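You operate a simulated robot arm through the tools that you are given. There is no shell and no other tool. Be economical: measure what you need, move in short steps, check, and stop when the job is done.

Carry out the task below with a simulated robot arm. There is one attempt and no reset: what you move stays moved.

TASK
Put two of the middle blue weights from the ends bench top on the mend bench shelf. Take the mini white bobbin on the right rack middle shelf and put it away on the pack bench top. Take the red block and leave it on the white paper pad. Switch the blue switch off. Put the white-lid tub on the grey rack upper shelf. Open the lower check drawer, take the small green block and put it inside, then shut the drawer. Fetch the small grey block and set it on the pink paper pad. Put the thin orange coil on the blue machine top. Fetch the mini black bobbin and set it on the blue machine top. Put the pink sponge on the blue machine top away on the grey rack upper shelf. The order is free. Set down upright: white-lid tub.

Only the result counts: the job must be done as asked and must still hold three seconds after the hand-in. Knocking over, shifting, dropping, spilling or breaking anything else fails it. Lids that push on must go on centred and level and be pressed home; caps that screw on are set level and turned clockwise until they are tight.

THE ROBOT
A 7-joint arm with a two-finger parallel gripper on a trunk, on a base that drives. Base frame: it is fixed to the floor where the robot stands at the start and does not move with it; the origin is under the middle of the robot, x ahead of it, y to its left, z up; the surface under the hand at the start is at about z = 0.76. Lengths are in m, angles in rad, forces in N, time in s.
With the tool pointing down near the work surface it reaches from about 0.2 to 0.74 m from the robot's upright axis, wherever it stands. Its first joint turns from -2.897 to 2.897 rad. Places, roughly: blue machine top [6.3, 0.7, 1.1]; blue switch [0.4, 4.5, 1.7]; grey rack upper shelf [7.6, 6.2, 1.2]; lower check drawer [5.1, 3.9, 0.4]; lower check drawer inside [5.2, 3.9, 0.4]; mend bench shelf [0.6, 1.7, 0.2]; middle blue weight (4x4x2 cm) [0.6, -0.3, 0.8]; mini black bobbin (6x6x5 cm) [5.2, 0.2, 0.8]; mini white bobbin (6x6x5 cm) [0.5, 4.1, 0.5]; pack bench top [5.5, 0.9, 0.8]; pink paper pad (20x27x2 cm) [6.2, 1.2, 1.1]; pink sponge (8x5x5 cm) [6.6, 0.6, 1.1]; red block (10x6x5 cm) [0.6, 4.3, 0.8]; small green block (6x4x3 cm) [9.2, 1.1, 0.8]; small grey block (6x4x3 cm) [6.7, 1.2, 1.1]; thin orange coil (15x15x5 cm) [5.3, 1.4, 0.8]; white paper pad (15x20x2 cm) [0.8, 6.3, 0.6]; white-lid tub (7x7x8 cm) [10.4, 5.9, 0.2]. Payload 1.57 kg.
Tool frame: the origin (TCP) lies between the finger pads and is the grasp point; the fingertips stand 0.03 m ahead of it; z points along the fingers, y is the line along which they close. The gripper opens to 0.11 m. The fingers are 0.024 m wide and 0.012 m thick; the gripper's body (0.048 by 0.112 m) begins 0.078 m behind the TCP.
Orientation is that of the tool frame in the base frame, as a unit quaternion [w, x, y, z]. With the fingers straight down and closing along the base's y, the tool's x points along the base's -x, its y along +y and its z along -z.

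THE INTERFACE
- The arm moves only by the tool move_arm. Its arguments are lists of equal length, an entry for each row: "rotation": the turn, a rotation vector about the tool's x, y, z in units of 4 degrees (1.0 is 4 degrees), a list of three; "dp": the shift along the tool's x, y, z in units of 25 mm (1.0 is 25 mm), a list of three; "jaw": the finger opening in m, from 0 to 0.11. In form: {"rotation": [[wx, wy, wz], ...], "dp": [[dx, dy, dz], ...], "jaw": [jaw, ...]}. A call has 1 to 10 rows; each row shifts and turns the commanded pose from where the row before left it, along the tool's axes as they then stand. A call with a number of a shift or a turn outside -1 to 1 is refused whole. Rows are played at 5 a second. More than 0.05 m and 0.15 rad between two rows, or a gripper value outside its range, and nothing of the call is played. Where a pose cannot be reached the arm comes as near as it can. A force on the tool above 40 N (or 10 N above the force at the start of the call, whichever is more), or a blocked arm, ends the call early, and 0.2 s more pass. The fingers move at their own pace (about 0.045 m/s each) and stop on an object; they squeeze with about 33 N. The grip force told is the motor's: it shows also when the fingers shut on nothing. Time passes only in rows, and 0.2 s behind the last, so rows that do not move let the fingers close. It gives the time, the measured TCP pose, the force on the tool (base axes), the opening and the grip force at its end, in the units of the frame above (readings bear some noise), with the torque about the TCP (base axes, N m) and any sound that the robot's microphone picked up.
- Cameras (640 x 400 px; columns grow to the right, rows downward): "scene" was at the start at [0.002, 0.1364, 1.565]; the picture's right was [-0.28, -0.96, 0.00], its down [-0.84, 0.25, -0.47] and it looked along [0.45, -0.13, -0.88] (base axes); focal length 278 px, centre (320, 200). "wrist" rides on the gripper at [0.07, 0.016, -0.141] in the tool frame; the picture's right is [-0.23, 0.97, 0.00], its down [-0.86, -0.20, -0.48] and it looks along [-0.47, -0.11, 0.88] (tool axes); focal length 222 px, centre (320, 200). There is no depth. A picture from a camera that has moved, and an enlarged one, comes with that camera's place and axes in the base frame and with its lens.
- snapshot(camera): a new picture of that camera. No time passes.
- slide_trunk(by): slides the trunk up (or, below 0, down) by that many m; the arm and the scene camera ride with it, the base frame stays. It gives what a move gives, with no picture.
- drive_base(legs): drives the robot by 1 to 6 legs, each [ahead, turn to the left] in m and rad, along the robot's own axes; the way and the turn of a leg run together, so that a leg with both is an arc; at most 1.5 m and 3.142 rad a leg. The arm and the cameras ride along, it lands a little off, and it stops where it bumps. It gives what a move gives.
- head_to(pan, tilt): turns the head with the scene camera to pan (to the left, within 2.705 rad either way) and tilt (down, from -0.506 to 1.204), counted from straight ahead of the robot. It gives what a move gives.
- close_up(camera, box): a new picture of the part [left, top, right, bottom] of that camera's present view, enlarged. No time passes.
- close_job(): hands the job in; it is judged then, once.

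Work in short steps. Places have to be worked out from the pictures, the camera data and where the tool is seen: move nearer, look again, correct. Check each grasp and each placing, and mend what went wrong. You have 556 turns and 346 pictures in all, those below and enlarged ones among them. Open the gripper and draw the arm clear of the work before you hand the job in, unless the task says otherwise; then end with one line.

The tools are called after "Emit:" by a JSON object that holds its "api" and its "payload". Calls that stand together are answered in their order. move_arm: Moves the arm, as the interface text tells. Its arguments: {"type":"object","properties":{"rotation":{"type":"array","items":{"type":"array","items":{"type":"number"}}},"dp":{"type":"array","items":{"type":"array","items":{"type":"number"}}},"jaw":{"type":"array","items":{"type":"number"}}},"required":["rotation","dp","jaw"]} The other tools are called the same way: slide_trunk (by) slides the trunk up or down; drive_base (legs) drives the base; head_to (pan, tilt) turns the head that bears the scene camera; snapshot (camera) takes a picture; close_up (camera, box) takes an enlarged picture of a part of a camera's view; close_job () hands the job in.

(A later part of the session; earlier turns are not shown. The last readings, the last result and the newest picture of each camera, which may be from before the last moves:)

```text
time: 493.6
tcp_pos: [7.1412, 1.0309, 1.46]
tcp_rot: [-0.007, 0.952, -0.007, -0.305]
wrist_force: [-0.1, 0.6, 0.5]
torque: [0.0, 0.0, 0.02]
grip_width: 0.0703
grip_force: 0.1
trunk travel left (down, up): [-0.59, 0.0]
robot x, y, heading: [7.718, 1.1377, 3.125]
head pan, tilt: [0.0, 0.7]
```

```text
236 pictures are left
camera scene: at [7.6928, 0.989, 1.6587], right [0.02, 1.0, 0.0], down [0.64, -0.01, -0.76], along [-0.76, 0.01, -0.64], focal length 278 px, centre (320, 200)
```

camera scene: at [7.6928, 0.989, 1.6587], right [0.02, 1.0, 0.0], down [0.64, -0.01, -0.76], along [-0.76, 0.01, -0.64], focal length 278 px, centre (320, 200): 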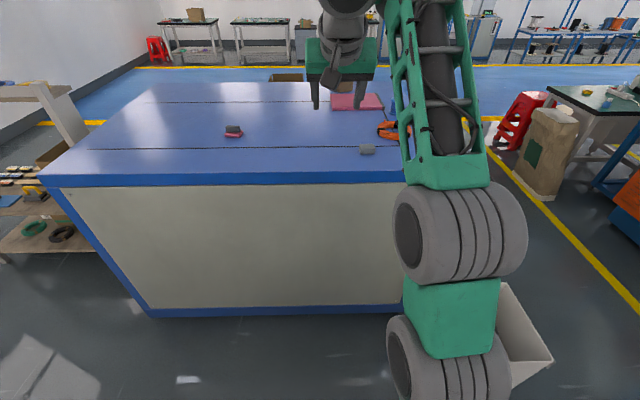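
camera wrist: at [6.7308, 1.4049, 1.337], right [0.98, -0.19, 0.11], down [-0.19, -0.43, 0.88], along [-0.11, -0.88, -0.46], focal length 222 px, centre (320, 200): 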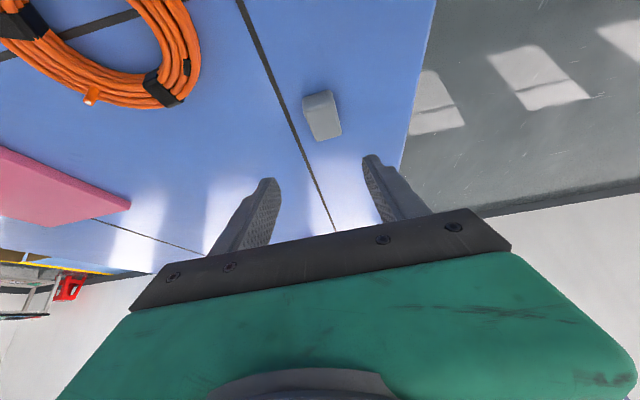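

Block at (6.72,1.19) from here. Make the tool vertical, then drive in.

Emit:
{"api": "move_arm", "payload": {"rotation": [[0, 1, 0], [0, 1, 0], [0, 1, 0], [0, 1, 0], [0, 1, 0], [0, 1, 0], [0, 1, 0], [0, 1, 0], [0, 0.9, 0]], "dp": [[0.2, -0.6, 0.8], [0.2, -0.6, 0.8], [0.2, -0.7, 0.8], [0.2, -0.7, 0.8], [0.2, -0.7, 0.8], [0.2, -0.7, 0.8], [0.2, -0.7, 0.8], [0.2, -0.7, 0.8], [0.2, -0.7, 0.8]], "jaw": [0.09, 0.09, 0.09, 0.09, 0.09, 0.09, 0.09, 0.09, 0.09]}}

Emit:
{"api": "drive_base", "payload": {"legs": [[0.38, 0]]}}

Emit:
{"api": "snapshot", "payload": {"camera": "wrist"}}

```text
time: 495.6
tcp_pos: [7.1278, 1.1864, 1.2795]
tcp_rot: [-0.004, 1.0, -0.009, 0.001]
wrist_force: [0.4, 0.2, -0.6]
torque: [0.01, -0.01, -0.01]
grip_width: 0.0897
grip_force: 0.0
trunk travel left (down, up): [-0.59, 0.0]
robot x, y, heading: [7.7196, 1.1419, 3.122]
head pan, tilt: [0.0, 0.7]
```

```text
time: 498.0
tcp_pos: [6.7499, 1.198, 1.2804]
tcp_rot: [-0.006, 1.0, -0.012, 0.002]
wrist_force: [0.8, 0.2, 0.6]
torque: [-0.02, -0.02, 0.01]
grip_width: 0.0901
grip_force: 0.0
trunk travel left (down, up): [-0.59, 0.0]
robot x, y, heading: [7.3437, 1.1471, 3.119]
head pan, tilt: [0.0, 0.7]
```

```text
235 pictures are left
camera wrist: at [6.8181, 1.1777, 1.4209], right [-0.25, -0.97, -0.01], down [-0.85, 0.22, 0.48], along [-0.46, 0.13, -0.88], focal length 222 px, centre (320, 200)
```

wrist: 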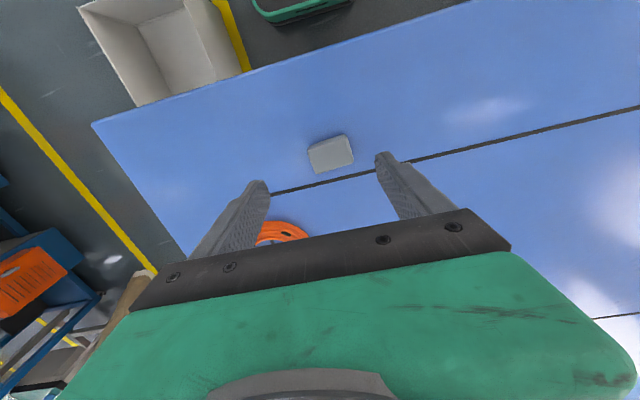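

Emit:
{"api": "move_arm", "payload": {"rotation": [[0, 0, 0], [0, 0, 0], [0, 0, 0], [0, 0, 0], [0, 0, 0]], "dp": [[-0.5, 0.15, 0.8], [-0.48, 0.15, 0.8], [0, 0, 1], [0, 0, 1], [0, 0, 0.8]], "jaw": [0.09, 0.09, 0.09, 0.09, 0.09]}}

Emit:
{"api": "snapshot", "payload": {"camera": "wrist"}}

```text
time: 499.2
tcp_pos: [6.7264, 1.1919, 1.1703]
tcp_rot: [-0.005, 1.0, -0.013, 0.0]
wrist_force: [0.3, 0.8, -1.0]
torque: [0.04, 0.0, 0.01]
grip_width: 0.0898
grip_force: 0.0
trunk travel left (down, up): [-0.59, 0.0]
robot x, y, heading: [7.3449, 1.1499, 3.117]
head pan, tilt: [0.0, 0.7]
```

```text
234 pictures are left
camera wrist: at [6.7949, 1.1725, 1.312], right [-0.25, -0.97, -0.01], down [-0.85, 0.22, 0.48], along [-0.46, 0.13, -0.88], focal length 222 px, centre (320, 200)
```

wrist: 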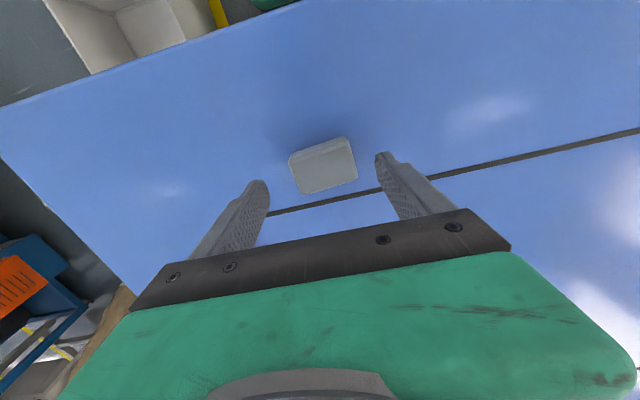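

Emit:
{"api": "move_arm", "payload": {"rotation": [[0, 0, 0], [0, 0, 0], [0, 0, 0], [0, 0, 0], [0, 0, 0], [0, 0, 0]], "dp": [[0, 0, 1], [0, 0, 0.95], [0, 0, 0], [0, 0, 0], [0, 0, 0], [0, 0, 0]], "jaw": [0.09, 0.09, 0, 0, 0, 0]}}

Emit:
{"api": "move_arm", "payload": {"rotation": [[0, 0, 0], [0, 0, 0], [0, 0, 0], [0, 0, 0], [0, 0, 0], [0, 0, 0]], "dp": [[0, 0, -0.5], [0, 0, -1], [0, 0, -1], [0, 0, -1], [0, 0, -1], [0, 0, -1]], "jaw": [0, 0, 0, 0, 0, 0]}}

Emit:
{"api": "snapshot", "payload": {"camera": "wrist"}}

```text
time: 500.6
tcp_pos: [6.7255, 1.1913, 1.1206]
tcp_rot: [-0.004, 1.0, -0.013, 0.001]
wrist_force: [-0.4, -0.2, 0.2]
torque: [0.0, 0.04, 0.0]
grip_width: 0.0591
grip_force: 33.3
trunk travel left (down, up): [-0.59, 0.0]
robot x, y, heading: [7.3441, 1.1483, 3.122]
head pan, tilt: [0.0, 0.7]
```

```text
time: 502.0
tcp_pos: [6.7253, 1.1908, 1.2584]
tcp_rot: [-0.005, 1.0, -0.012, 0.0]
wrist_force: [0.4, 0.4, -0.1]
torque: [0.01, 0.0, 0.0]
grip_width: 0.0592
grip_force: 32.9
trunk travel left (down, up): [-0.59, 0.0]
robot x, y, heading: [7.3466, 1.1499, 3.12]
head pan, tilt: [0.0, 0.7]
```

```text
233 pictures are left
camera wrist: at [6.7946, 1.1711, 1.3987], right [-0.25, -0.97, -0.01], down [-0.85, 0.21, 0.48], along [-0.46, 0.13, -0.88], focal length 222 px, centre (320, 200)
```

wrist: 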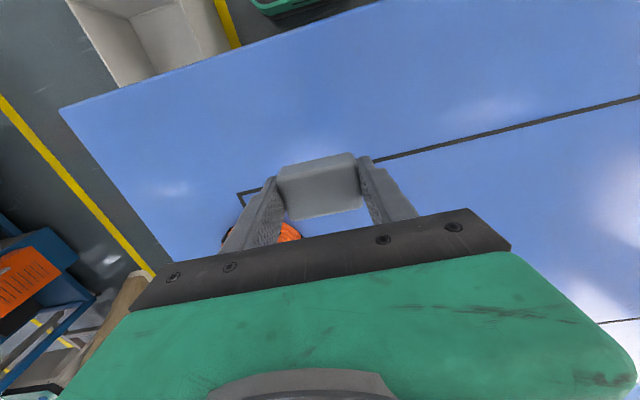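

Held. Drive back around to the north side, keeping the arm over free space.

Emit:
{"api": "drive_base", "payload": {"legs": [[-0.375, 0], [0, 1.57], [-1.45, 0], [0, -1.57], [1.5, 0], [0, 1.57]]}}

Emit:
{"api": "snapshot", "payload": {"camera": "scene"}}

```text
time: 529.6
tcp_pos: [6.2064, 1.928, 1.2574]
tcp_rot: [-0.003, 0.703, 0.711, -0.004]
wrist_force: [-0.2, 0.0, -1.1]
torque: [0.0, 0.04, -0.01]
grip_width: 0.0588
grip_force: 33.4
trunk travel left (down, up): [-0.59, 0.0]
robot x, y, heading: [6.2271, 2.5467, -1.56]
head pan, tilt: [0.0, 0.7]
```

```text
232 pictures are left
camera scene: at [6.3807, 2.5231, 1.6587], right [-1.0, -0.01, 0.0], down [-0.01, 0.64, -0.76], along [0.01, -0.76, -0.64], focal length 278 px, centre (320, 200)
```

scene: 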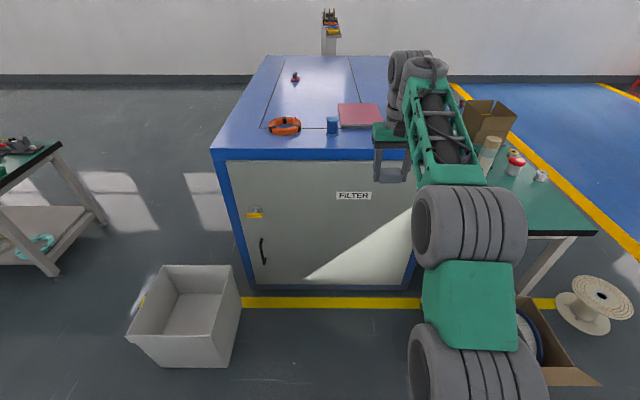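

Emit:
{"api": "drive_base", "payload": {"legs": [[0.63, 0]]}}

Emit:
{"api": "move_arm", "payload": {"rotation": [[0, 0, 0], [0, 0, 0], [0, 0, 0], [0, 0, 0]], "dp": [[-0.5, -0.2, 0.8], [-0.7, -0.2, 0.8], [-0.8, -0.2, 0.4], [-0.8, -0.2, 0]], "jaw": [0, 0, 0, 0]}}

Emit:
{"api": "snapshot", "payload": {"camera": "wrist"}}

Emit:
{"api": "snapshot", "payload": {"camera": "scene"}}

```text
time: 533.1
tcp_pos: [6.213, 1.2936, 1.258]
tcp_rot: [-0.004, 0.703, 0.711, -0.003]
wrist_force: [-0.3, 0.1, -0.8]
torque: [0.01, -0.01, 0.0]
grip_width: 0.0589
grip_force: 33.5
trunk travel left (down, up): [-0.59, 0.0]
robot x, y, heading: [6.2362, 1.9129, -1.562]
head pan, tilt: [0.0, 0.7]
```

```text
time: 534.1
tcp_pos: [6.1941, 1.2244, 1.2078]
tcp_rot: [-0.004, 0.703, 0.711, -0.003]
wrist_force: [0.7, 0.9, -0.6]
torque: [0.03, 0.0, -0.01]
grip_width: 0.059
grip_force: 33.3
trunk travel left (down, up): [-0.59, 0.0]
robot x, y, heading: [6.2335, 1.9123, -1.559]
head pan, tilt: [0.0, 0.7]
```

```text
231 pictures are left
camera wrist: at [6.2112, 1.2937, 1.3485], right [0.98, -0.22, -0.01], down [-0.19, -0.86, 0.48], along [-0.11, -0.46, -0.88], focal length 222 px, centre (320, 200)
```

wrist: 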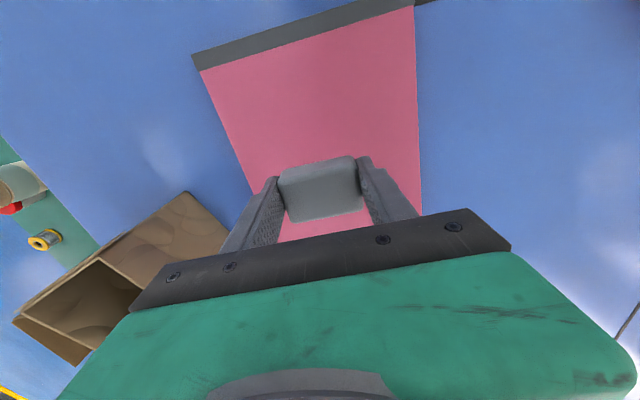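

```text
230 pictures are left
camera scene: at [6.3878, 1.8878, 1.6587], right [-1.0, -0.01, 0.0], down [-0.01, 0.64, -0.76], along [0.01, -0.76, -0.64], focal length 278 px, centre (320, 200)
```

scene: 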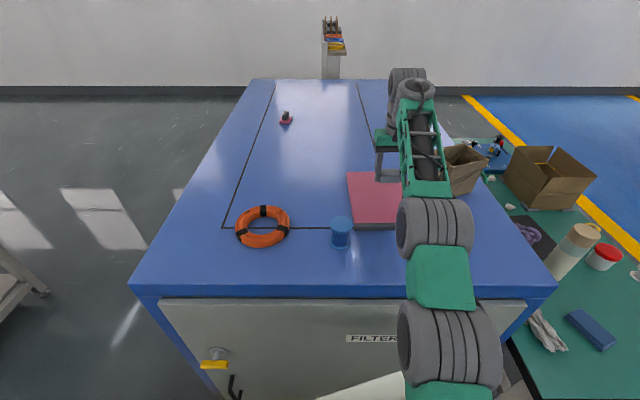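

Emit:
{"api": "move_arm", "payload": {"rotation": [[0, 0, 0], [0, 0, 0], [0, 0, 0], [0, 0, 0]], "dp": [[0, 0, 1], [0, 0, 1], [0, 0, 0.3], [0, 0, 0.2]], "jaw": [0, 0, 0, 0]}}

```text
time: 535.1
tcp_pos: [6.1933, 1.2245, 1.1452]
tcp_rot: [-0.005, 0.704, 0.711, -0.005]
wrist_force: [0.3, 0.2, 0.4]
torque: [0.05, -0.02, 0.01]
grip_width: 0.0589
grip_force: 33.1
trunk travel left (down, up): [-0.59, 0.0]
robot x, y, heading: [6.2349, 1.9093, -1.558]
head pan, tilt: [0.0, 0.7]
```

Emit:
{"api": "move_arm", "payload": {"rotation": [[0, 0, 0], [0, 0, 0]], "dp": [[0, 0, 0.12], [0, 0, 0.1]], "jaw": [0, 0]}}

```text
time: 535.7
tcp_pos: [6.1938, 1.2231, 1.1383]
tcp_rot: [-0.005, 0.704, 0.711, -0.003]
wrist_force: [0.5, -0.2, -0.1]
torque: [0.06, 0.02, 0.01]
grip_width: 0.0588
grip_force: 32.7
trunk travel left (down, up): [-0.59, 0.0]
robot x, y, heading: [6.2317, 1.9103, -1.56]
head pan, tilt: [0.0, 0.7]
```

Emit:
{"api": "move_arm", "payload": {"rotation": [[0, 0, 0], [0, 0, 0]], "dp": [[0, 0, 0.12], [0, 0, 0.1]], "jaw": [0, 0]}}

```text
time: 536.3
tcp_pos: [6.1932, 1.2231, 1.1377]
tcp_rot: [-0.002, 0.703, 0.711, -0.005]
wrist_force: [0.9, -2.5, 13.2]
torque: [0.05, -0.47, -0.1]
grip_width: 0.0591
grip_force: 33.0
trunk travel left (down, up): [-0.59, 0.0]
robot x, y, heading: [6.2335, 1.9155, -1.558]
head pan, tilt: [0.0, 0.7]
```

Contact. Release and rise.

Emit:
{"api": "move_arm", "payload": {"rotation": [[0, 0, 0], [0, 0, 0], [0, 0, 0], [0, 0, 0], [0, 0, 0], [0, 0, 0]], "dp": [[0, 0, -0.05], [0, 0, 0], [0, 0, 0], [0, 0, -1], [0, 0, -1], [0, 0, -1]], "jaw": [0, 0.085, 0.085, 0.085, 0.085, 0.085]}}

Emit:
{"api": "snapshot", "payload": {"camera": "wrist"}}

```text
time: 537.7
tcp_pos: [6.1954, 1.2233, 1.2097]
tcp_rot: [-0.003, 0.703, 0.712, -0.003]
wrist_force: [0.8, -1.1, 0.1]
torque: [-0.02, -0.02, 0.01]
grip_width: 0.085
grip_force: 0.1
trunk travel left (down, up): [-0.59, 0.0]
robot x, y, heading: [6.2333, 1.9132, -1.556]
head pan, tilt: [0.0, 0.7]
```

```text
229 pictures are left
camera wrist: at [6.2113, 1.294, 1.3511], right [0.98, -0.22, -0.01], down [-0.19, -0.86, 0.48], along [-0.11, -0.47, -0.88], focal length 222 px, centre (320, 200)
```

wrist: 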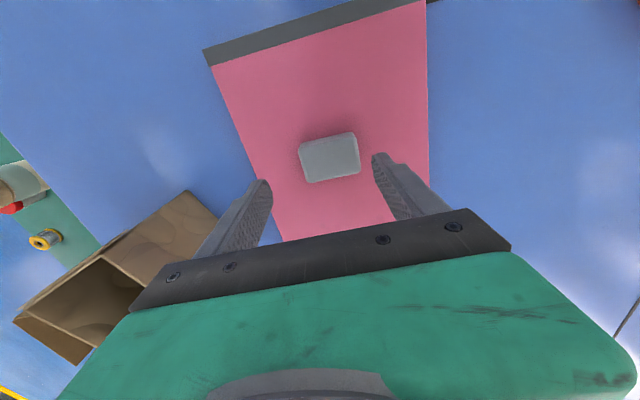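

Grey block is on the pink pad. Next the black bobbin; drive back to the west side of the pack bench.

Emit:
{"api": "move_arm", "payload": {"rotation": [[0, 0, 0], [0, 0, 0], [0, 0, 0], [0, 0, 0], [0, 0, 0], [0, 0, 0]], "dp": [[0, 0, -1], [0.6, 0, -1], [1, 0, 0], [1, 0, 0], [1, 0, 0], [1, 0, 0]], "jaw": [0.085, 0.085, 0.085, 0.085, 0.085, 0.085]}}

Emit:
{"api": "drive_base", "payload": {"legs": [[-0.66, 0], [0, -1.583]]}}

```text
time: 539.1
tcp_pos: [6.1928, 1.3459, 1.2526]
tcp_rot: [-0.004, 0.704, 0.711, -0.003]
wrist_force: [0.9, 0.3, -0.8]
torque: [-0.02, -0.01, 0.0]
grip_width: 0.0853
grip_force: 0.1
out of reach, approached as far as the arm can: row 1
trunk travel left (down, up): [-0.59, 0.0]
robot x, y, heading: [6.2323, 1.9112, -1.556]
head pan, tilt: [0.0, 0.7]
```

```text
time: 546.7
tcp_pos: [5.6629, 2.6316, 1.2516]
tcp_rot: [-0.004, 1.0, -0.013, 0.001]
wrist_force: [-0.3, 0.0, 0.8]
torque: [-0.04, 0.01, -0.03]
grip_width: 0.0849
grip_force: 0.0
trunk travel left (down, up): [-0.59, 0.0]
robot x, y, heading: [6.231, 2.5684, 3.121]
head pan, tilt: [0.0, 0.7]
```

Emit:
{"api": "drive_base", "payload": {"legs": [[1.5, 0], [0.58, 0], [0, 1.59], [1.5, 0], [0.87, 0], [0, 1.57]]}}

Emit:
{"api": "head_to", "payload": {"pan": 0.0, "tilt": 0.7}}

Emit:
{"api": "snapshot", "payload": {"camera": "scene"}}

```text
time: 576.0
tcp_pos: [4.6644, 0.1783, 1.2528]
tcp_rot: [-0.001, 0.0, 1.0, -0.005]
wrist_force: [-0.9, 0.3, -0.4]
torque: [0.02, -0.02, 0.01]
grip_width: 0.0849
grip_force: 0.1
trunk travel left (down, up): [-0.59, 0.0]
robot x, y, heading: [4.0973, 0.2241, 0.005]
head pan, tilt: [0.0, 0.7]
```

```text
time: 576.6
tcp_pos: [4.6651, 0.1788, 1.2513]
tcp_rot: [-0.001, 0.001, 1.0, -0.006]
wrist_force: [-0.2, -0.2, -1.1]
torque: [-0.04, 0.01, 0.04]
grip_width: 0.0849
grip_force: 0.0
trunk travel left (down, up): [-0.59, 0.0]
robot x, y, heading: [4.1002, 0.2265, -0.001]
head pan, tilt: [0.0, 0.7]
```

```text
228 pictures are left
camera scene: at [4.1243, 0.3804, 1.6587], right [0.0, -1.0, 0.0], down [-0.64, 0.0, -0.76], along [0.76, 0.0, -0.64], focal length 278 px, centre (320, 200)
```

scene: 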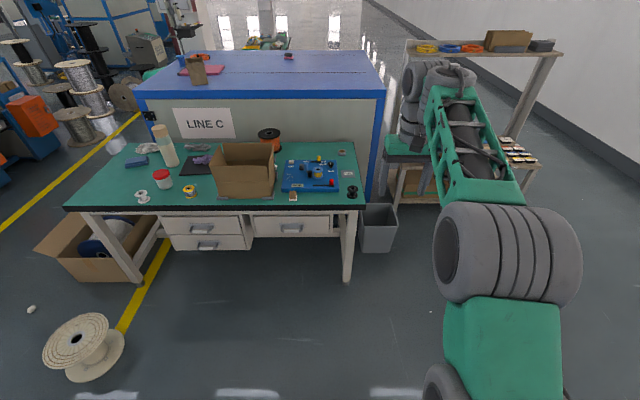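

Emit:
{"api": "drive_base", "payload": {"legs": [[0.44, 0]]}}

Emit:
{"api": "move_arm", "payload": {"rotation": [[0, 0, 0], [0, 0, 0], [0, 0, 0], [0, 0, 0], [0, 0, 0], [0, 0, 0], [0, 0, 0], [0, 0, 0], [0, 0, 0], [0, 0, 0]], "dp": [[-0.4, 0, 1], [-0.4, 0, 1], [-0.4, 0, 1], [-0.4, 0, 1], [-0.4, 0, 1], [-0.4, 0, 1], [-0.4, 0, 1], [-0.4, 0, 1], [-0.4, 0, 1], [-0.4, 0, 1]], "jaw": [0.08, 0.08, 0.08, 0.08, 0.08, 0.08, 0.08, 0.08, 0.08, 0.08]}}

Emit:
{"api": "snapshot", "payload": {"camera": "wrist"}}

```text
time: 579.3
tcp_pos: [5.1084, 0.1848, 1.2525]
tcp_rot: [-0.001, -0.003, 1.0, -0.005]
wrist_force: [-0.7, 0.1, -0.1]
torque: [0.01, 0.01, 0.02]
grip_width: 0.085
grip_force: 0.0
trunk travel left (down, up): [-0.59, 0.0]
robot x, y, heading: [4.539, 0.2262, 0.007]
head pan, tilt: [0.0, 0.7]
```

```text
time: 581.5
tcp_pos: [5.2082, 0.1821, 1.0029]
tcp_rot: [-0.004, -0.002, 1.0, -0.004]
wrist_force: [0.8, -0.1, 0.3]
torque: [0.01, 0.01, -0.01]
grip_width: 0.0799
grip_force: 0.1
trunk travel left (down, up): [-0.59, 0.0]
robot x, y, heading: [4.5418, 0.2275, 0.01]
head pan, tilt: [0.0, 0.7]
```

```text
227 pictures are left
camera wrist: at [5.1391, 0.1989, 1.1436], right [0.22, 0.98, -0.01], down [0.86, -0.19, 0.47], along [0.46, -0.11, -0.88], focal length 222 px, centre (320, 200)
```

wrist: 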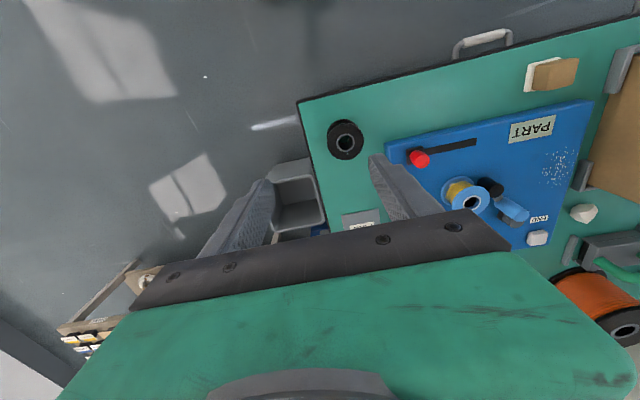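

Emit:
{"api": "move_arm", "payload": {"rotation": [[0, 0, 0], [0, 0, 0], [0, 0, 0], [0, 0, 0], [0, 0, 0], [0, 0, 0]], "dp": [[-0.3, 0.7, 0.7], [-0.3, 0.62, 1], [0, 0, 1], [0, 0, 1], [0, 0, 1], [0, 0, 1]], "jaw": [0.075, 0.075, 0.075, 0.075, 0.075, 0.075]}}

Emit:
{"api": "snapshot", "payload": {"camera": "wrist"}}

```text
time: 582.9
tcp_pos: [5.2217, 0.2145, 0.8784]
tcp_rot: [-0.004, -0.004, 1.0, -0.002]
wrist_force: [0.1, 0.4, -0.1]
torque: [-0.04, 0.0, -0.03]
grip_width: 0.0748
grip_force: 0.1
out of reach, approached as far as the arm can: row 6
trunk travel left (down, up): [-0.59, 0.0]
robot x, y, heading: [4.5441, 0.2281, 0.005]
head pan, tilt: [0.0, 0.7]
```

```text
226 pictures are left
camera wrist: at [5.153, 0.2313, 1.0208], right [0.22, 0.98, -0.01], down [0.86, -0.19, 0.47], along [0.46, -0.11, -0.88], focal length 222 px, centre (320, 200)
```

wrist: 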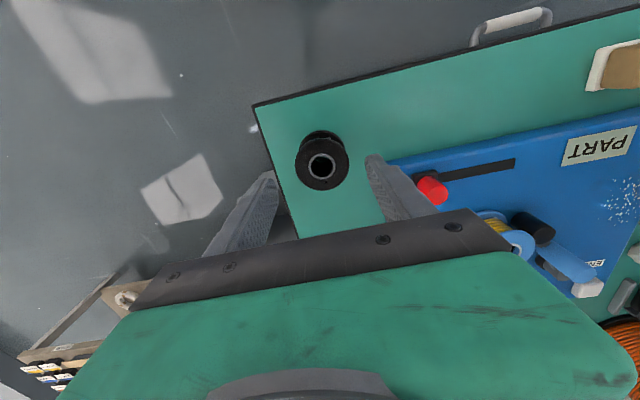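

Aligned. Lower with the trunk by 0.086 and grip.

Emit:
{"api": "slide_trunk", "payload": {"by": -0.086}}

Emit:
{"api": "move_arm", "payload": {"rotation": [[0, 0, 0], [0, 0, 0], [0, 0, 0], [0, 0, 0], [0, 0, 0]], "dp": [[-0.25, 0, 0], [0, 0, 0], [0, 0, 0], [0, 0, 0], [0, 0, 0]], "jaw": [0.075, 0, 0, 0, 0]}}

Emit:
{"api": "move_arm", "payload": {"rotation": [[0, 0, 0], [0, 0, 0], [0, 0, 0], [0, 0, 0], [0, 0, 0]], "dp": [[0, 0, -0.5], [0, 0, -1], [0, 0, -1], [0, 0, -1], [0.5, 0, -1]], "jaw": [0, 0, 0, 0, 0]}}

Emit:
{"api": "snapshot", "payload": {"camera": "wrist"}}

```text
time: 584.1
tcp_pos: [5.2215, 0.2147, 0.7932]
tcp_rot: [-0.004, -0.004, 1.0, -0.003]
wrist_force: [0.5, -0.4, -1.1]
torque: [0.01, 0.01, 0.02]
grip_width: 0.0748
grip_force: 0.1
trunk travel left (down, up): [-0.504, 0.086]
robot x, y, heading: [4.5428, 0.2268, 0.009]
head pan, tilt: [0.0, 0.7]
```

```text
time: 585.3
tcp_pos: [5.227, 0.2149, 0.7922]
tcp_rot: [-0.005, -0.004, 1.0, -0.003]
wrist_force: [0.5, 0.0, 0.0]
torque: [0.03, -0.02, 0.01]
grip_width: 0.0547
grip_force: 32.7
trunk travel left (down, up): [-0.504, 0.086]
robot x, y, heading: [4.5427, 0.2272, 0.011]
head pan, tilt: [0.0, 0.7]
```

```text
time: 586.5
tcp_pos: [5.2191, 0.2145, 0.9055]
tcp_rot: [-0.006, -0.003, 1.0, -0.003]
wrist_force: [-0.1, 1.0, 0.6]
torque: [-0.03, 0.0, 0.0]
grip_width: 0.055
grip_force: 32.9
trunk travel left (down, up): [-0.504, 0.086]
robot x, y, heading: [4.5408, 0.232, 0.011]
head pan, tilt: [0.0, 0.7]
```

```text
225 pictures are left
camera wrist: at [5.1516, 0.2313, 1.0467], right [0.22, 0.98, -0.01], down [0.86, -0.19, 0.47], along [0.46, -0.11, -0.88], focal length 222 px, centre (320, 200)
```

wrist: 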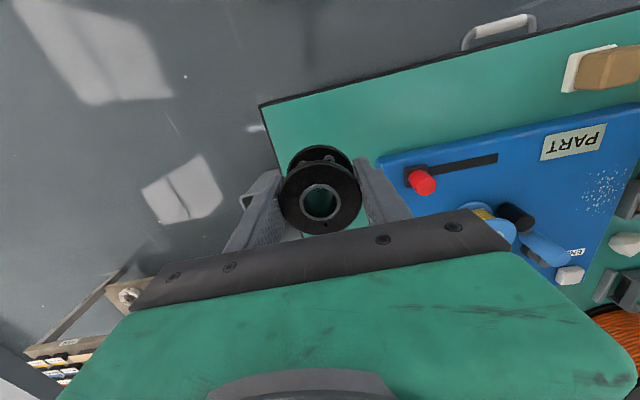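

Held. Take the open southern route around to the machine's east side: back up, go to y≈-2, and look east.

Emit:
{"api": "slide_trunk", "payload": {"by": 0.086}}

Emit:
{"api": "move_arm", "payload": {"rotation": [[0, 0, 0], [0, 0, 0], [0, 0, 0], [0, 0, 0], [0, 0, 0], [0, 0, 0], [0, 0, 0], [0, 0, 0], [0, 0, 0], [0, 0, 0]], "dp": [[0.4, 0, -1], [0.4, 0, -1], [0.4, 0, -1], [0.4, 0, -1], [0.4, 0, -1], [0.4, 0, -1], [0.4, 0, -1], [0.4, 0, -1], [0.4, 0, -1], [0.4, 0, -1]], "jaw": [0, 0, 0, 0, 0, 0, 0, 0, 0, 0]}}

Emit:
{"api": "drive_base", "payload": {"legs": [[-0.44, 0], [0, -1.58], [1.5, 0], [0.7, 0], [0, 1.57]]}}

Emit:
{"api": "head_to", "payload": {"pan": 0.1, "tilt": 0.4}}

Emit:
{"api": "snapshot", "payload": {"camera": "scene"}}

```text
time: 587.7
tcp_pos: [5.2201, 0.2152, 0.9897]
tcp_rot: [-0.006, -0.004, 1.0, -0.003]
wrist_force: [0.5, 1.3, -0.4]
torque: [0.0, 0.0, -0.01]
grip_width: 0.0549
grip_force: 32.8
trunk travel left (down, up): [-0.59, 0.0]
robot x, y, heading: [4.5411, 0.225, 0.013]
head pan, tilt: [0.0, 0.7]
```

```text
time: 589.9
tcp_pos: [5.1367, 0.2165, 1.2456]
tcp_rot: [-0.006, -0.003, 1.0, -0.003]
wrist_force: [0.7, -0.7, 0.1]
torque: [0.04, -0.01, -0.01]
grip_width: 0.0549
grip_force: 33.7
out of reach, approached as far as the arm can: row 1, 2, 4
trunk travel left (down, up): [-0.59, 0.0]
robot x, y, heading: [4.5409, 0.2284, 0.008]
head pan, tilt: [0.0, 0.7]
```

```text
time: 611.0
tcp_pos: [4.6168, -2.0689, 1.2447]
tcp_rot: [-0.006, 0.029, 1.0, -0.002]
wrist_force: [-0.3, -0.2, -0.8]
torque: [-0.03, -0.04, 0.03]
grip_width: 0.0547
grip_force: 32.6
trunk travel left (down, up): [-0.59, 0.0]
robot x, y, heading: [4.0231, -2.0229, -0.06]
head pan, tilt: [0.0, 0.7]
```

```text
time: 611.8
tcp_pos: [4.6178, -2.0692, 1.2448]
tcp_rot: [-0.006, 0.029, 1.0, -0.002]
wrist_force: [0.2, 0.4, -1.0]
torque: [-0.04, 0.04, 0.0]
grip_width: 0.0546
grip_force: 33.4
trunk travel left (down, up): [-0.59, 0.0]
robot x, y, heading: [4.0243, -2.0206, -0.055]
head pan, tilt: [0.099, 0.4]
```

```text
224 pictures are left
camera scene: at [4.0641, -1.8578, 1.6855], right [0.04, -1.0, 0.0], down [-0.39, -0.02, -0.92], along [0.92, 0.04, -0.39], focal length 278 px, centre (320, 200)
```

scene: 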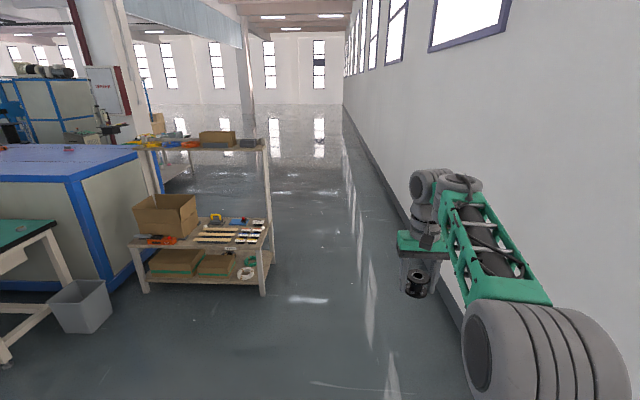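

Emit:
{"api": "drive_base", "payload": {"legs": [[0, 0.06], [1.5, 0], [1.5, 0], [0.7, 0], [0, 1.57]]}}

Emit:
{"api": "snapshot", "payload": {"camera": "scene"}}

```text
time: 633.9
tcp_pos: [7.7043, -1.3343, 1.2449]
tcp_rot: [0.001, 0.718, -0.696, 0.005]
wrist_force: [0.2, 1.1, 0.7]
torque: [-0.02, -0.01, 0.0]
grip_width: 0.0547
grip_force: 33.4
trunk travel left (down, up): [-0.59, 0.0]
robot x, y, heading: [7.7036, -1.9247, 1.602]
head pan, tilt: [0.099, 0.4]
```

```text
223 pictures are left
camera scene: at [7.5412, -1.9035, 1.6855], right [0.99, 0.13, 0.0], down [0.05, -0.39, -0.92], along [-0.12, 0.91, -0.39], focal length 278 px, centre (320, 200)
```

scene: 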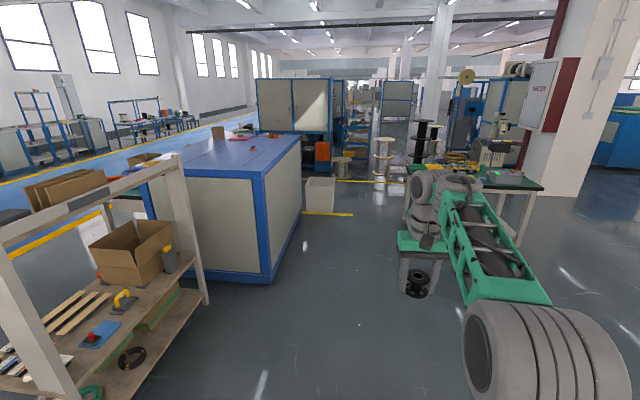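

Emit:
{"api": "drive_base", "payload": {"legs": [[0, -0.03], [1.5, 0], [1.07, 0], [0, 1.57]]}}

Emit:
{"api": "drive_base", "payload": {"legs": [[0.33, 0]]}}

Emit:
{"api": "head_to", "payload": {"pan": 0.0, "tilt": 0.7}}

Emit:
{"api": "snapshot", "payload": {"camera": "scene"}}

Emit:
{"api": "snapshot", "payload": {"camera": "wrist"}}

```text
time: 650.4
tcp_pos: [7.0872, 0.6298, 1.2441]
tcp_rot: [-0.003, 1.0, -0.006, 0.006]
wrist_force: [0.1, -0.7, -1.8]
torque: [0.03, 0.01, 0.01]
grip_width: 0.0546
grip_force: 33.0
trunk travel left (down, up): [-0.59, 0.0]
robot x, y, heading: [7.6799, 0.6046, 3.135]
head pan, tilt: [0.099, 0.4]
```

```text
time: 652.6
tcp_pos: [6.7494, 0.6329, 1.2449]
tcp_rot: [-0.002, 1.0, -0.006, 0.007]
wrist_force: [-0.7, -0.4, -0.8]
torque: [0.03, -0.01, 0.02]
grip_width: 0.0548
grip_force: 32.9
trunk travel left (down, up): [-0.59, 0.0]
robot x, y, heading: [7.3443, 0.6113, 3.127]
head pan, tilt: [0.099, 0.4]
```

```text
time: 653.4
tcp_pos: [6.7514, 0.6353, 1.2448]
tcp_rot: [-0.002, 1.0, -0.007, 0.006]
wrist_force: [-0.1, 0.2, -0.6]
torque: [-0.02, 0.01, 0.01]
grip_width: 0.0548
grip_force: 33.1
trunk travel left (down, up): [-0.59, 0.0]
robot x, y, heading: [7.3466, 0.609, 3.132]
head pan, tilt: [0.0, 0.7]
```

```text
222 pictures are left
camera scene: at [7.3201, 0.4564, 1.6588], right [0.01, 1.0, 0.0], down [0.64, -0.01, -0.77], along [-0.77, 0.01, -0.64], focal length 278 px, centre (320, 200)
```

scene: 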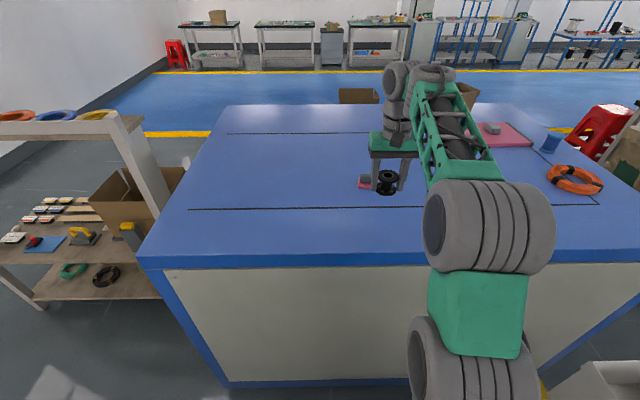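

```text
221 pictures are left
camera wrist: at [6.819, 0.6164, 1.3867], right [-0.24, -0.97, -0.01], down [-0.86, 0.21, 0.47], along [-0.45, 0.12, -0.88], focal length 222 px, centre (320, 200)
```

wrist: 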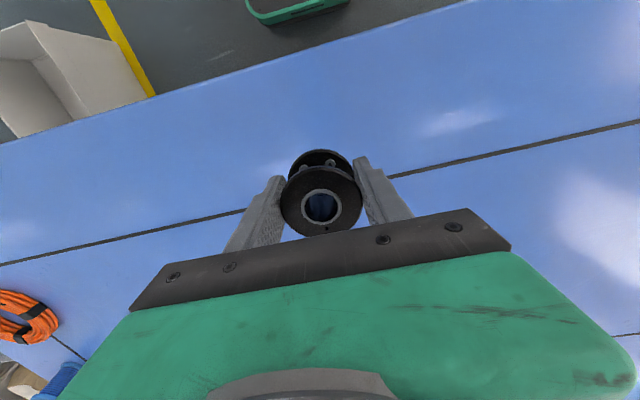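

Emit:
{"api": "move_arm", "payload": {"rotation": [[0, 0, 0], [0, 0, 0], [0, 0, 0], [0, 0, 0], [0, 0, 0], [0, 0, 0], [0, 0, 0], [0, 0, 0], [0, 0, 0], [0, 0, 0]], "dp": [[0, -1, 0], [0, -1, 0], [0, -1, 0], [0, -1, 0], [0, -1, 0], [0, -1, 0.8], [0, -1, 0.9], [0, -1, 0.9], [0, 0, 0.9], [0, 0, 0.8]], "jaw": [0, 0, 0, 0, 0, 0, 0, 0, 0, 0]}}

Emit:
{"api": "move_arm", "payload": {"rotation": [[0, 0, 0], [0, 0, 0], [0, 0, 0]], "dp": [[0, 0, 0.12], [0, 0, 0.12], [0, 0, 0.12]], "jaw": [0, 0, 0]}}

```text
time: 655.6
tcp_pos: [6.7546, 0.8366, 1.1397]
tcp_rot: [-0.002, 1.0, -0.007, 0.005]
wrist_force: [-0.4, -0.6, 0.1]
torque: [-0.01, 0.0, 0.0]
grip_width: 0.0545
grip_force: 32.8
trunk travel left (down, up): [-0.59, 0.0]
robot x, y, heading: [7.3478, 0.6133, 3.13]
head pan, tilt: [0.0, 0.7]
```

```text
time: 656.4
tcp_pos: [6.7553, 0.8356, 1.129]
tcp_rot: [-0.002, 1.0, -0.007, 0.005]
wrist_force: [0.0, 0.1, -0.8]
torque: [0.02, -0.01, -0.01]
grip_width: 0.0547
grip_force: 32.8
trunk travel left (down, up): [-0.59, 0.0]
robot x, y, heading: [7.3468, 0.6096, 3.128]
head pan, tilt: [0.0, 0.7]
```

Emit:
{"api": "move_arm", "payload": {"rotation": [[0, 0, 0], [0, 0, 0]], "dp": [[0, 0, 0.12], [0, 0, 0.1]], "jaw": [0, 0]}}

```text
time: 657.0
tcp_pos: [6.7547, 0.8373, 1.1245]
tcp_rot: [-0.003, 1.0, -0.006, 0.005]
wrist_force: [0.0, 1.0, -0.4]
torque: [-0.02, 0.0, -0.03]
grip_width: 0.0547
grip_force: 33.3
trunk travel left (down, up): [-0.59, 0.0]
robot x, y, heading: [7.3461, 0.608, 3.129]
head pan, tilt: [0.0, 0.7]
```

Emit:
{"api": "move_arm", "payload": {"rotation": [[0, 0, 0], [0, 0, 0]], "dp": [[0, 0, 0.1], [0, 0, 0.1]], "jaw": [0, 0]}}

```text
time: 657.6
tcp_pos: [6.7557, 0.8371, 1.1219]
tcp_rot: [-0.005, 1.0, -0.007, 0.002]
wrist_force: [-0.4, 0.8, 16.7]
torque: [-0.35, -0.08, 0.01]
grip_width: 0.0547
grip_force: 32.8
trunk travel left (down, up): [-0.59, 0.0]
robot x, y, heading: [7.3468, 0.6074, 3.128]
head pan, tilt: [0.0, 0.7]
```

Contact. Release, rise, and move toward the sponge.

Emit:
{"api": "move_arm", "payload": {"rotation": [[0, 0, 0], [0, 0, 0], [0, 0, 0], [0, 0, 0], [0, 0, 0], [0, 0, 0], [0, 0, 0]], "dp": [[0, 0, -0.05], [0, 0, 0], [0, 0, 0], [0, 0, -1], [0, 0, -1], [0, 0, -1], [0, 0, -1]], "jaw": [0, 0.08, 0.08, 0.08, 0.08, 0.08, 0.08]}}

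Emit:
{"api": "snapshot", "payload": {"camera": "wrist"}}

Emit:
{"api": "close_up", "payload": {"camera": "scene", "box": [320, 140, 440, 220]}}

```text
time: 659.2
tcp_pos: [6.7545, 0.8342, 1.2213]
tcp_rot: [-0.003, 1.0, -0.006, 0.006]
wrist_force: [-0.1, 0.0, -0.4]
torque: [0.03, 0.03, 0.02]
grip_width: 0.0797
grip_force: 0.1
trunk travel left (down, up): [-0.59, 0.0]
robot x, y, heading: [7.3456, 0.6129, 3.132]
head pan, tilt: [0.0, 0.7]
```

```text
220 pictures are left
camera wrist: at [6.8218, 0.8166, 1.3625], right [-0.24, -0.97, -0.01], down [-0.86, 0.21, 0.47], along [-0.45, 0.12, -0.88], focal length 222 px, centre (320, 200)
```

wrist: 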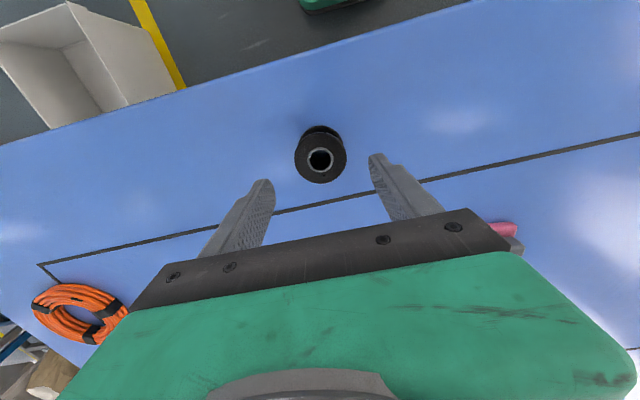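

```text
5.00 times, centred on (380, 180) of scene
camera zoom: at [7.3202, 0.4563, 1.6586], right [0.01, 1.0, 0.0], down [0.64, -0.01, -0.76], along [-0.76, 0.01, -0.64], focal length 1392 px, centre (20, 300)
```

zoom: 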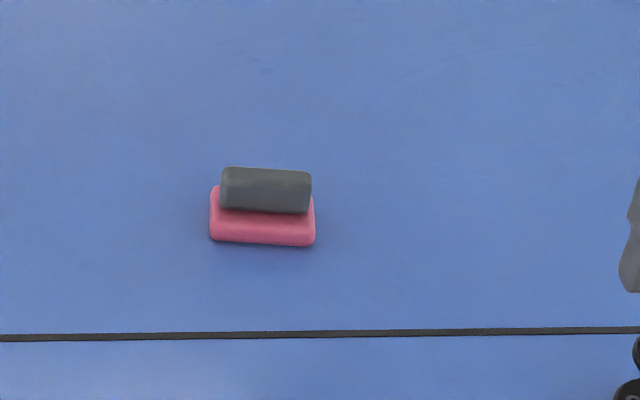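

Bobbin placed. The sponge (pink base, dark grip) is at ≈(6.579,0.627), long side along y. Tilt 30°, center on it and drive 6 cm closer.

Emit:
{"api": "move_arm", "payload": {"rotation": [[0, 0, 0], [0, -1, 0], [0, -1, 0], [0, -1, 0], [0, -1, 0], [0, -1, 0], [0, -1, 0], [0, -1, 0], [0, -0.5, 0]], "dp": [[0, 0, -0.8], [0, 0.9, 0], [0, 1, 0], [0, 1, 0], [0, 1, 0], [0, 1, 0], [0, 1, 0], [0, 1, 0], [0, 1, 0]], "jaw": [0.105, 0.105, 0.105, 0.105, 0.105, 0.105, 0.105, 0.105, 0.105]}}

Emit:
{"api": "drive_base", "payload": {"legs": [[0.06, 0]]}}

Emit:
{"api": "snapshot", "payload": {"camera": "wrist"}}

```text
time: 661.2
tcp_pos: [6.7325, 0.6321, 1.3451]
tcp_rot: [-0.005, 0.969, -0.007, -0.249]
wrist_force: [-1.2, -0.5, -0.4]
torque: [0.04, 0.0, -0.02]
grip_width: 0.1051
grip_force: 0.1
out of reach, approached as far as the arm can: row 6, 7, 8, 9
trunk travel left (down, up): [-0.59, 0.0]
robot x, y, heading: [7.3452, 0.6075, 3.127]
head pan, tilt: [0.0, 0.7]
```

```text
time: 662.1
tcp_pos: [6.6717, 0.635, 1.3446]
tcp_rot: [-0.006, 0.969, -0.006, -0.246]
wrist_force: [-0.1, 0.4, -0.3]
torque: [0.01, -0.04, -0.01]
grip_width: 0.1051
grip_force: 0.1
trunk travel left (down, up): [-0.59, 0.0]
robot x, y, heading: [7.287, 0.6114, 3.13]
head pan, tilt: [0.0, 0.7]
```

```text
218 pictures are left
camera wrist: at [6.8005, 0.6149, 1.4339], right [-0.21, -0.97, 0.1], down [-0.52, 0.2, 0.83], along [-0.83, 0.13, -0.55], focal length 222 px, centre (320, 200)
```

wrist: 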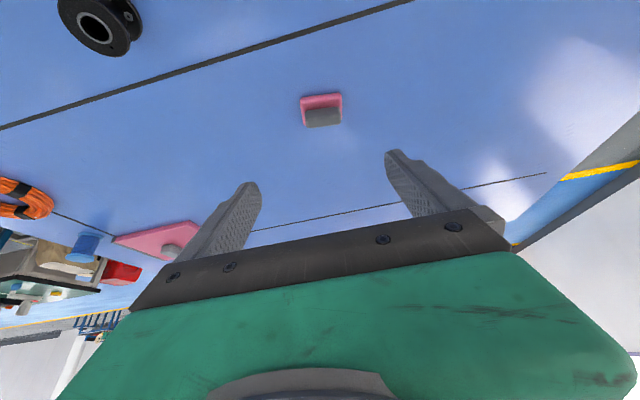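

Emit:
{"api": "move_arm", "payload": {"rotation": [[0, 0, 0], [0, 0, 0], [0, 0, 0], [0, 0, 0], [0, 0, 0], [0, 0, 0]], "dp": [[0.477, 0.04, 0.879], [0.477, 0.04, 0.879], [0.477, 0.04, 0.879], [0.477, 0.04, 0.879], [0.2, 0, 0.95], [0, 0, 1]], "jaw": [0.105, 0.105, 0.105, 0.105, 0.105, 0.105]}}

Emit:
{"api": "snapshot", "payload": {"camera": "wrist"}}

```text
time: 663.5
tcp_pos: [6.6128, 0.6193, 1.3137]
tcp_rot: [-0.006, 0.97, -0.006, -0.244]
wrist_force: [0.1, -0.3, 0.2]
torque: [0.0, -0.03, 0.0]
grip_width: 0.1048
grip_force: 0.1
out of reach, approached as far as the arm can: row 1, 2, 3, 4, 5, 6
trunk travel left (down, up): [-0.59, 0.0]
robot x, y, heading: [7.292, 0.6119, 3.124]
head pan, tilt: [0.0, 0.7]
```

```text
217 pictures are left
camera wrist: at [6.7412, 0.5997, 1.4062], right [-0.22, -0.97, 0.1], down [-0.52, 0.2, 0.83], along [-0.82, 0.13, -0.55], focal length 222 px, centre (320, 200)
```

wrist: 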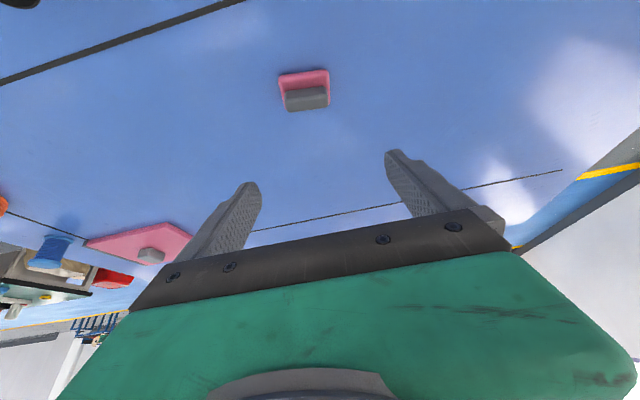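

The arm sits at a limit at this height; use the trunk to lower instead, then re-approach.

Emit:
{"api": "slide_trunk", "payload": {"by": -0.12}}

Emit:
{"api": "move_arm", "payload": {"rotation": [[0, 0, 0], [0, 0, 0]], "dp": [[-0.3, -0.4, 0], [-0.2, 0, 0.3]], "jaw": [0.105, 0.105]}}

Emit:
{"api": "snapshot", "payload": {"camera": "wrist"}}

```text
time: 665.0
tcp_pos: [6.615, 0.6191, 1.1958]
tcp_rot: [-0.007, 0.969, -0.006, -0.245]
wrist_force: [0.4, 0.3, 0.1]
torque: [0.0, 0.0, -0.03]
grip_width: 0.1053
grip_force: 0.0
trunk travel left (down, up): [-0.47, 0.12]
robot x, y, heading: [7.286, 0.61, 3.128]
head pan, tilt: [0.0, 0.7]
```

```text
time: 665.6
tcp_pos: [6.5997, 0.6302, 1.1949]
tcp_rot: [-0.006, 0.97, -0.007, -0.244]
wrist_force: [-0.3, 0.6, 0.3]
torque: [-0.01, -0.04, 0.01]
grip_width: 0.1051
grip_force: 0.0
trunk travel left (down, up): [-0.47, 0.12]
robot x, y, heading: [7.2872, 0.6078, 3.128]
head pan, tilt: [0.0, 0.7]
```

```text
216 pictures are left
camera wrist: at [6.7275, 0.6107, 1.2863], right [-0.22, -0.97, 0.1], down [-0.52, 0.2, 0.83], along [-0.82, 0.13, -0.55], focal length 222 px, centre (320, 200)
```

wrist: 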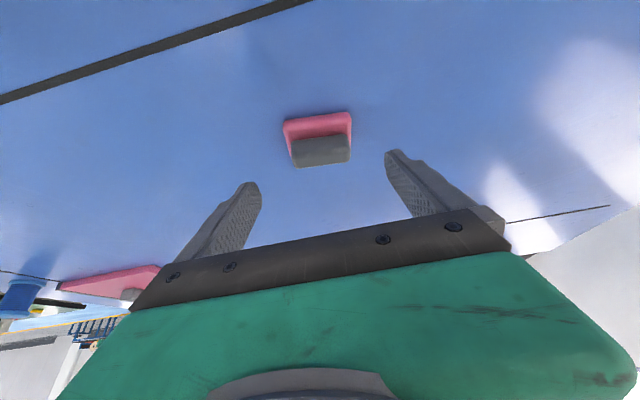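

Emit:
{"api": "move_arm", "payload": {"rotation": [[0, 0, 0]], "dp": [[-0.35, 0, 0.19]], "jaw": [0.105]}}

Emit:
{"api": "slide_trunk", "payload": {"by": -0.075}}

Emit:
{"api": "snapshot", "payload": {"camera": "wrist"}}

```text
time: 666.0
tcp_pos: [6.5904, 0.6295, 1.1943]
tcp_rot: [-0.007, 0.97, -0.007, -0.245]
wrist_force: [-0.8, -0.9, 0.5]
torque: [-0.03, 0.01, 0.02]
grip_width: 0.1051
grip_force: 0.0
trunk travel left (down, up): [-0.47, 0.12]
robot x, y, heading: [7.2865, 0.6166, 3.13]
head pan, tilt: [0.0, 0.7]
```

```text
time: 667.2
tcp_pos: [6.59, 0.6296, 1.1226]
tcp_rot: [-0.006, 0.969, -0.007, -0.246]
wrist_force: [-6.9, -1.0, 11.1]
torque: [-0.66, 0.27, -0.48]
grip_width: 0.1054
grip_force: 0.4
trunk travel left (down, up): [-0.395, 0.195]
robot x, y, heading: [7.2875, 0.6151, 3.129]
head pan, tilt: [0.0, 0.7]
```

```text
215 pictures are left
camera wrist: at [6.7185, 0.6103, 1.2134], right [-0.22, -0.97, 0.1], down [-0.52, 0.2, 0.83], along [-0.83, 0.13, -0.55], focal length 222 px, centre (320, 200)
```

wrist: 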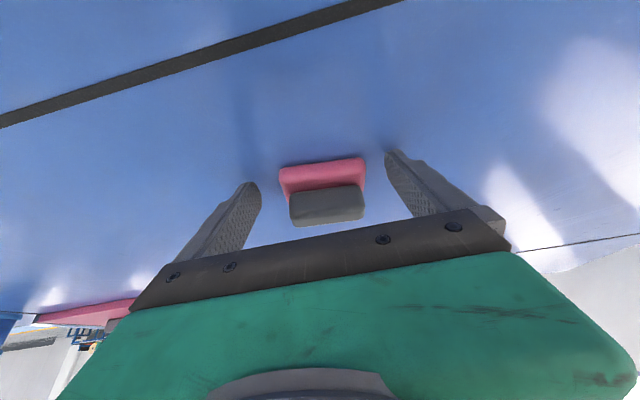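

Finger tips just touch the top. Ease up 2 mm, close and lift.

Emit:
{"api": "move_arm", "payload": {"rotation": [[0, 0, 0], [0, 0, 0], [0, 0, 0], [0, 0, 0], [0, 0, 0]], "dp": [[-0.04, 0, -0.08], [0, 0, 0], [0, 0, 0], [0, 0, 0], [0, 0, 0]], "jaw": [0.105, 0, 0, 0, 0]}}

Emit:
{"api": "slide_trunk", "payload": {"by": 0.1}}

Emit:
{"api": "snapshot", "payload": {"camera": "wrist"}}

```text
time: 668.4
tcp_pos: [6.5897, 0.6281, 1.1218]
tcp_rot: [-0.007, 0.97, -0.006, -0.243]
wrist_force: [-0.2, 1.0, 1.2]
torque: [-0.07, -0.05, 0.03]
grip_width: 0.0708
grip_force: 30.9
trunk travel left (down, up): [-0.395, 0.195]
robot x, y, heading: [7.2821, 0.6117, 3.128]
head pan, tilt: [0.0, 0.7]
```

```text
time: 669.7
tcp_pos: [6.5898, 0.6302, 1.2232]
tcp_rot: [-0.007, 0.97, -0.006, -0.244]
wrist_force: [0.1, -0.5, -1.2]
torque: [0.03, 0.0, -0.02]
grip_width: 0.0704
grip_force: 33.2
trunk travel left (down, up): [-0.495, 0.095]
robot x, y, heading: [7.2882, 0.6079, 3.126]
head pan, tilt: [0.0, 0.7]
```

```text
214 pictures are left
camera wrist: at [6.7182, 0.6102, 1.3139], right [-0.22, -0.97, 0.1], down [-0.52, 0.2, 0.83], along [-0.82, 0.13, -0.55], focal length 222 px, centre (320, 200)
```

wrist: 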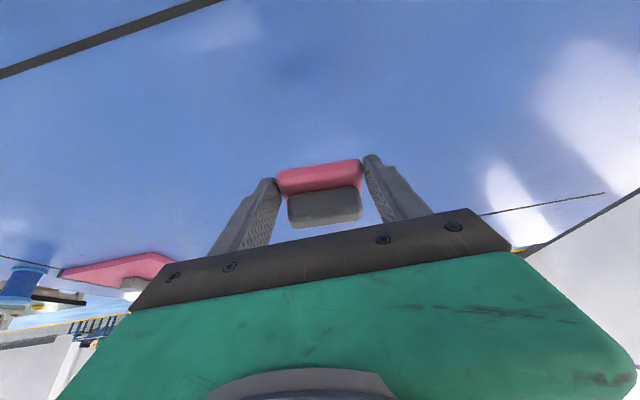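

Sponge held. Back off, turn north and drive to y≈2.6 for a look towards the grey rack.

Emit:
{"api": "slide_trunk", "payload": {"by": 0.09}}

Emit:
{"api": "drive_base", "payload": {"legs": [[-0.42, 0], [0, -1.56], [1.5, 0], [0.4, 0]]}}

Emit:
{"api": "head_to", "payload": {"pan": 0.1, "tilt": 0.45}}

Emit:
{"api": "snapshot", "payload": {"camera": "scene"}}

```text
time: 671.0
tcp_pos: [6.5904, 0.6294, 1.3117]
tcp_rot: [-0.006, 0.97, -0.006, -0.244]
wrist_force: [-0.3, -0.2, -0.8]
torque: [0.01, -0.03, 0.0]
grip_width: 0.07
grip_force: 32.8
trunk travel left (down, up): [-0.585, 0.005]
robot x, y, heading: [7.2865, 0.6119, 3.124]
head pan, tilt: [0.0, 0.7]
```

```text
time: 686.5
tcp_pos: [7.6678, 3.2342, 1.3114]
tcp_rot: [-0.174, 0.691, -0.681, -0.17]
wrist_force: [0.2, 0.8, -0.5]
torque: [-0.03, -0.04, 0.01]
grip_width: 0.0691
grip_force: 33.3
trunk travel left (down, up): [-0.585, 0.005]
robot x, y, heading: [7.6726, 2.5374, 1.588]
head pan, tilt: [0.0, 0.7]
```

```text
time: 687.3
tcp_pos: [7.668, 3.2342, 1.3131]
tcp_rot: [-0.175, 0.691, -0.68, -0.17]
wrist_force: [0.8, -0.1, 0.0]
torque: [-0.04, 0.03, -0.01]
grip_width: 0.0689
grip_force: 33.0
trunk travel left (down, up): [-0.585, 0.005]
robot x, y, heading: [7.6696, 2.536, 1.586]
head pan, tilt: [0.099, 0.45]
```

```text
213 pictures are left
camera scene: at [7.5056, 2.5665, 1.6758], right [0.99, 0.11, 0.0], down [0.05, -0.43, -0.9], along [-0.1, 0.89, -0.44], focal length 278 px, centre (320, 200)
```

scene: 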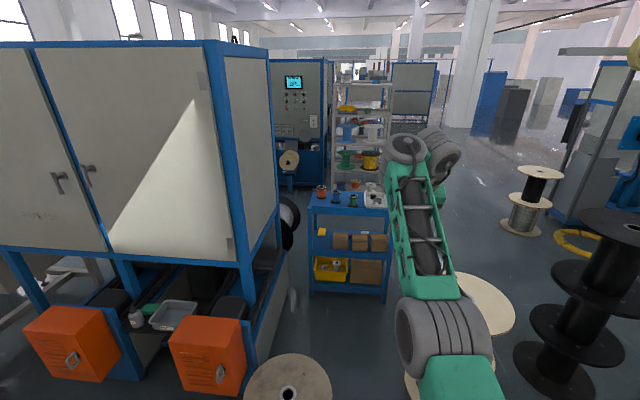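

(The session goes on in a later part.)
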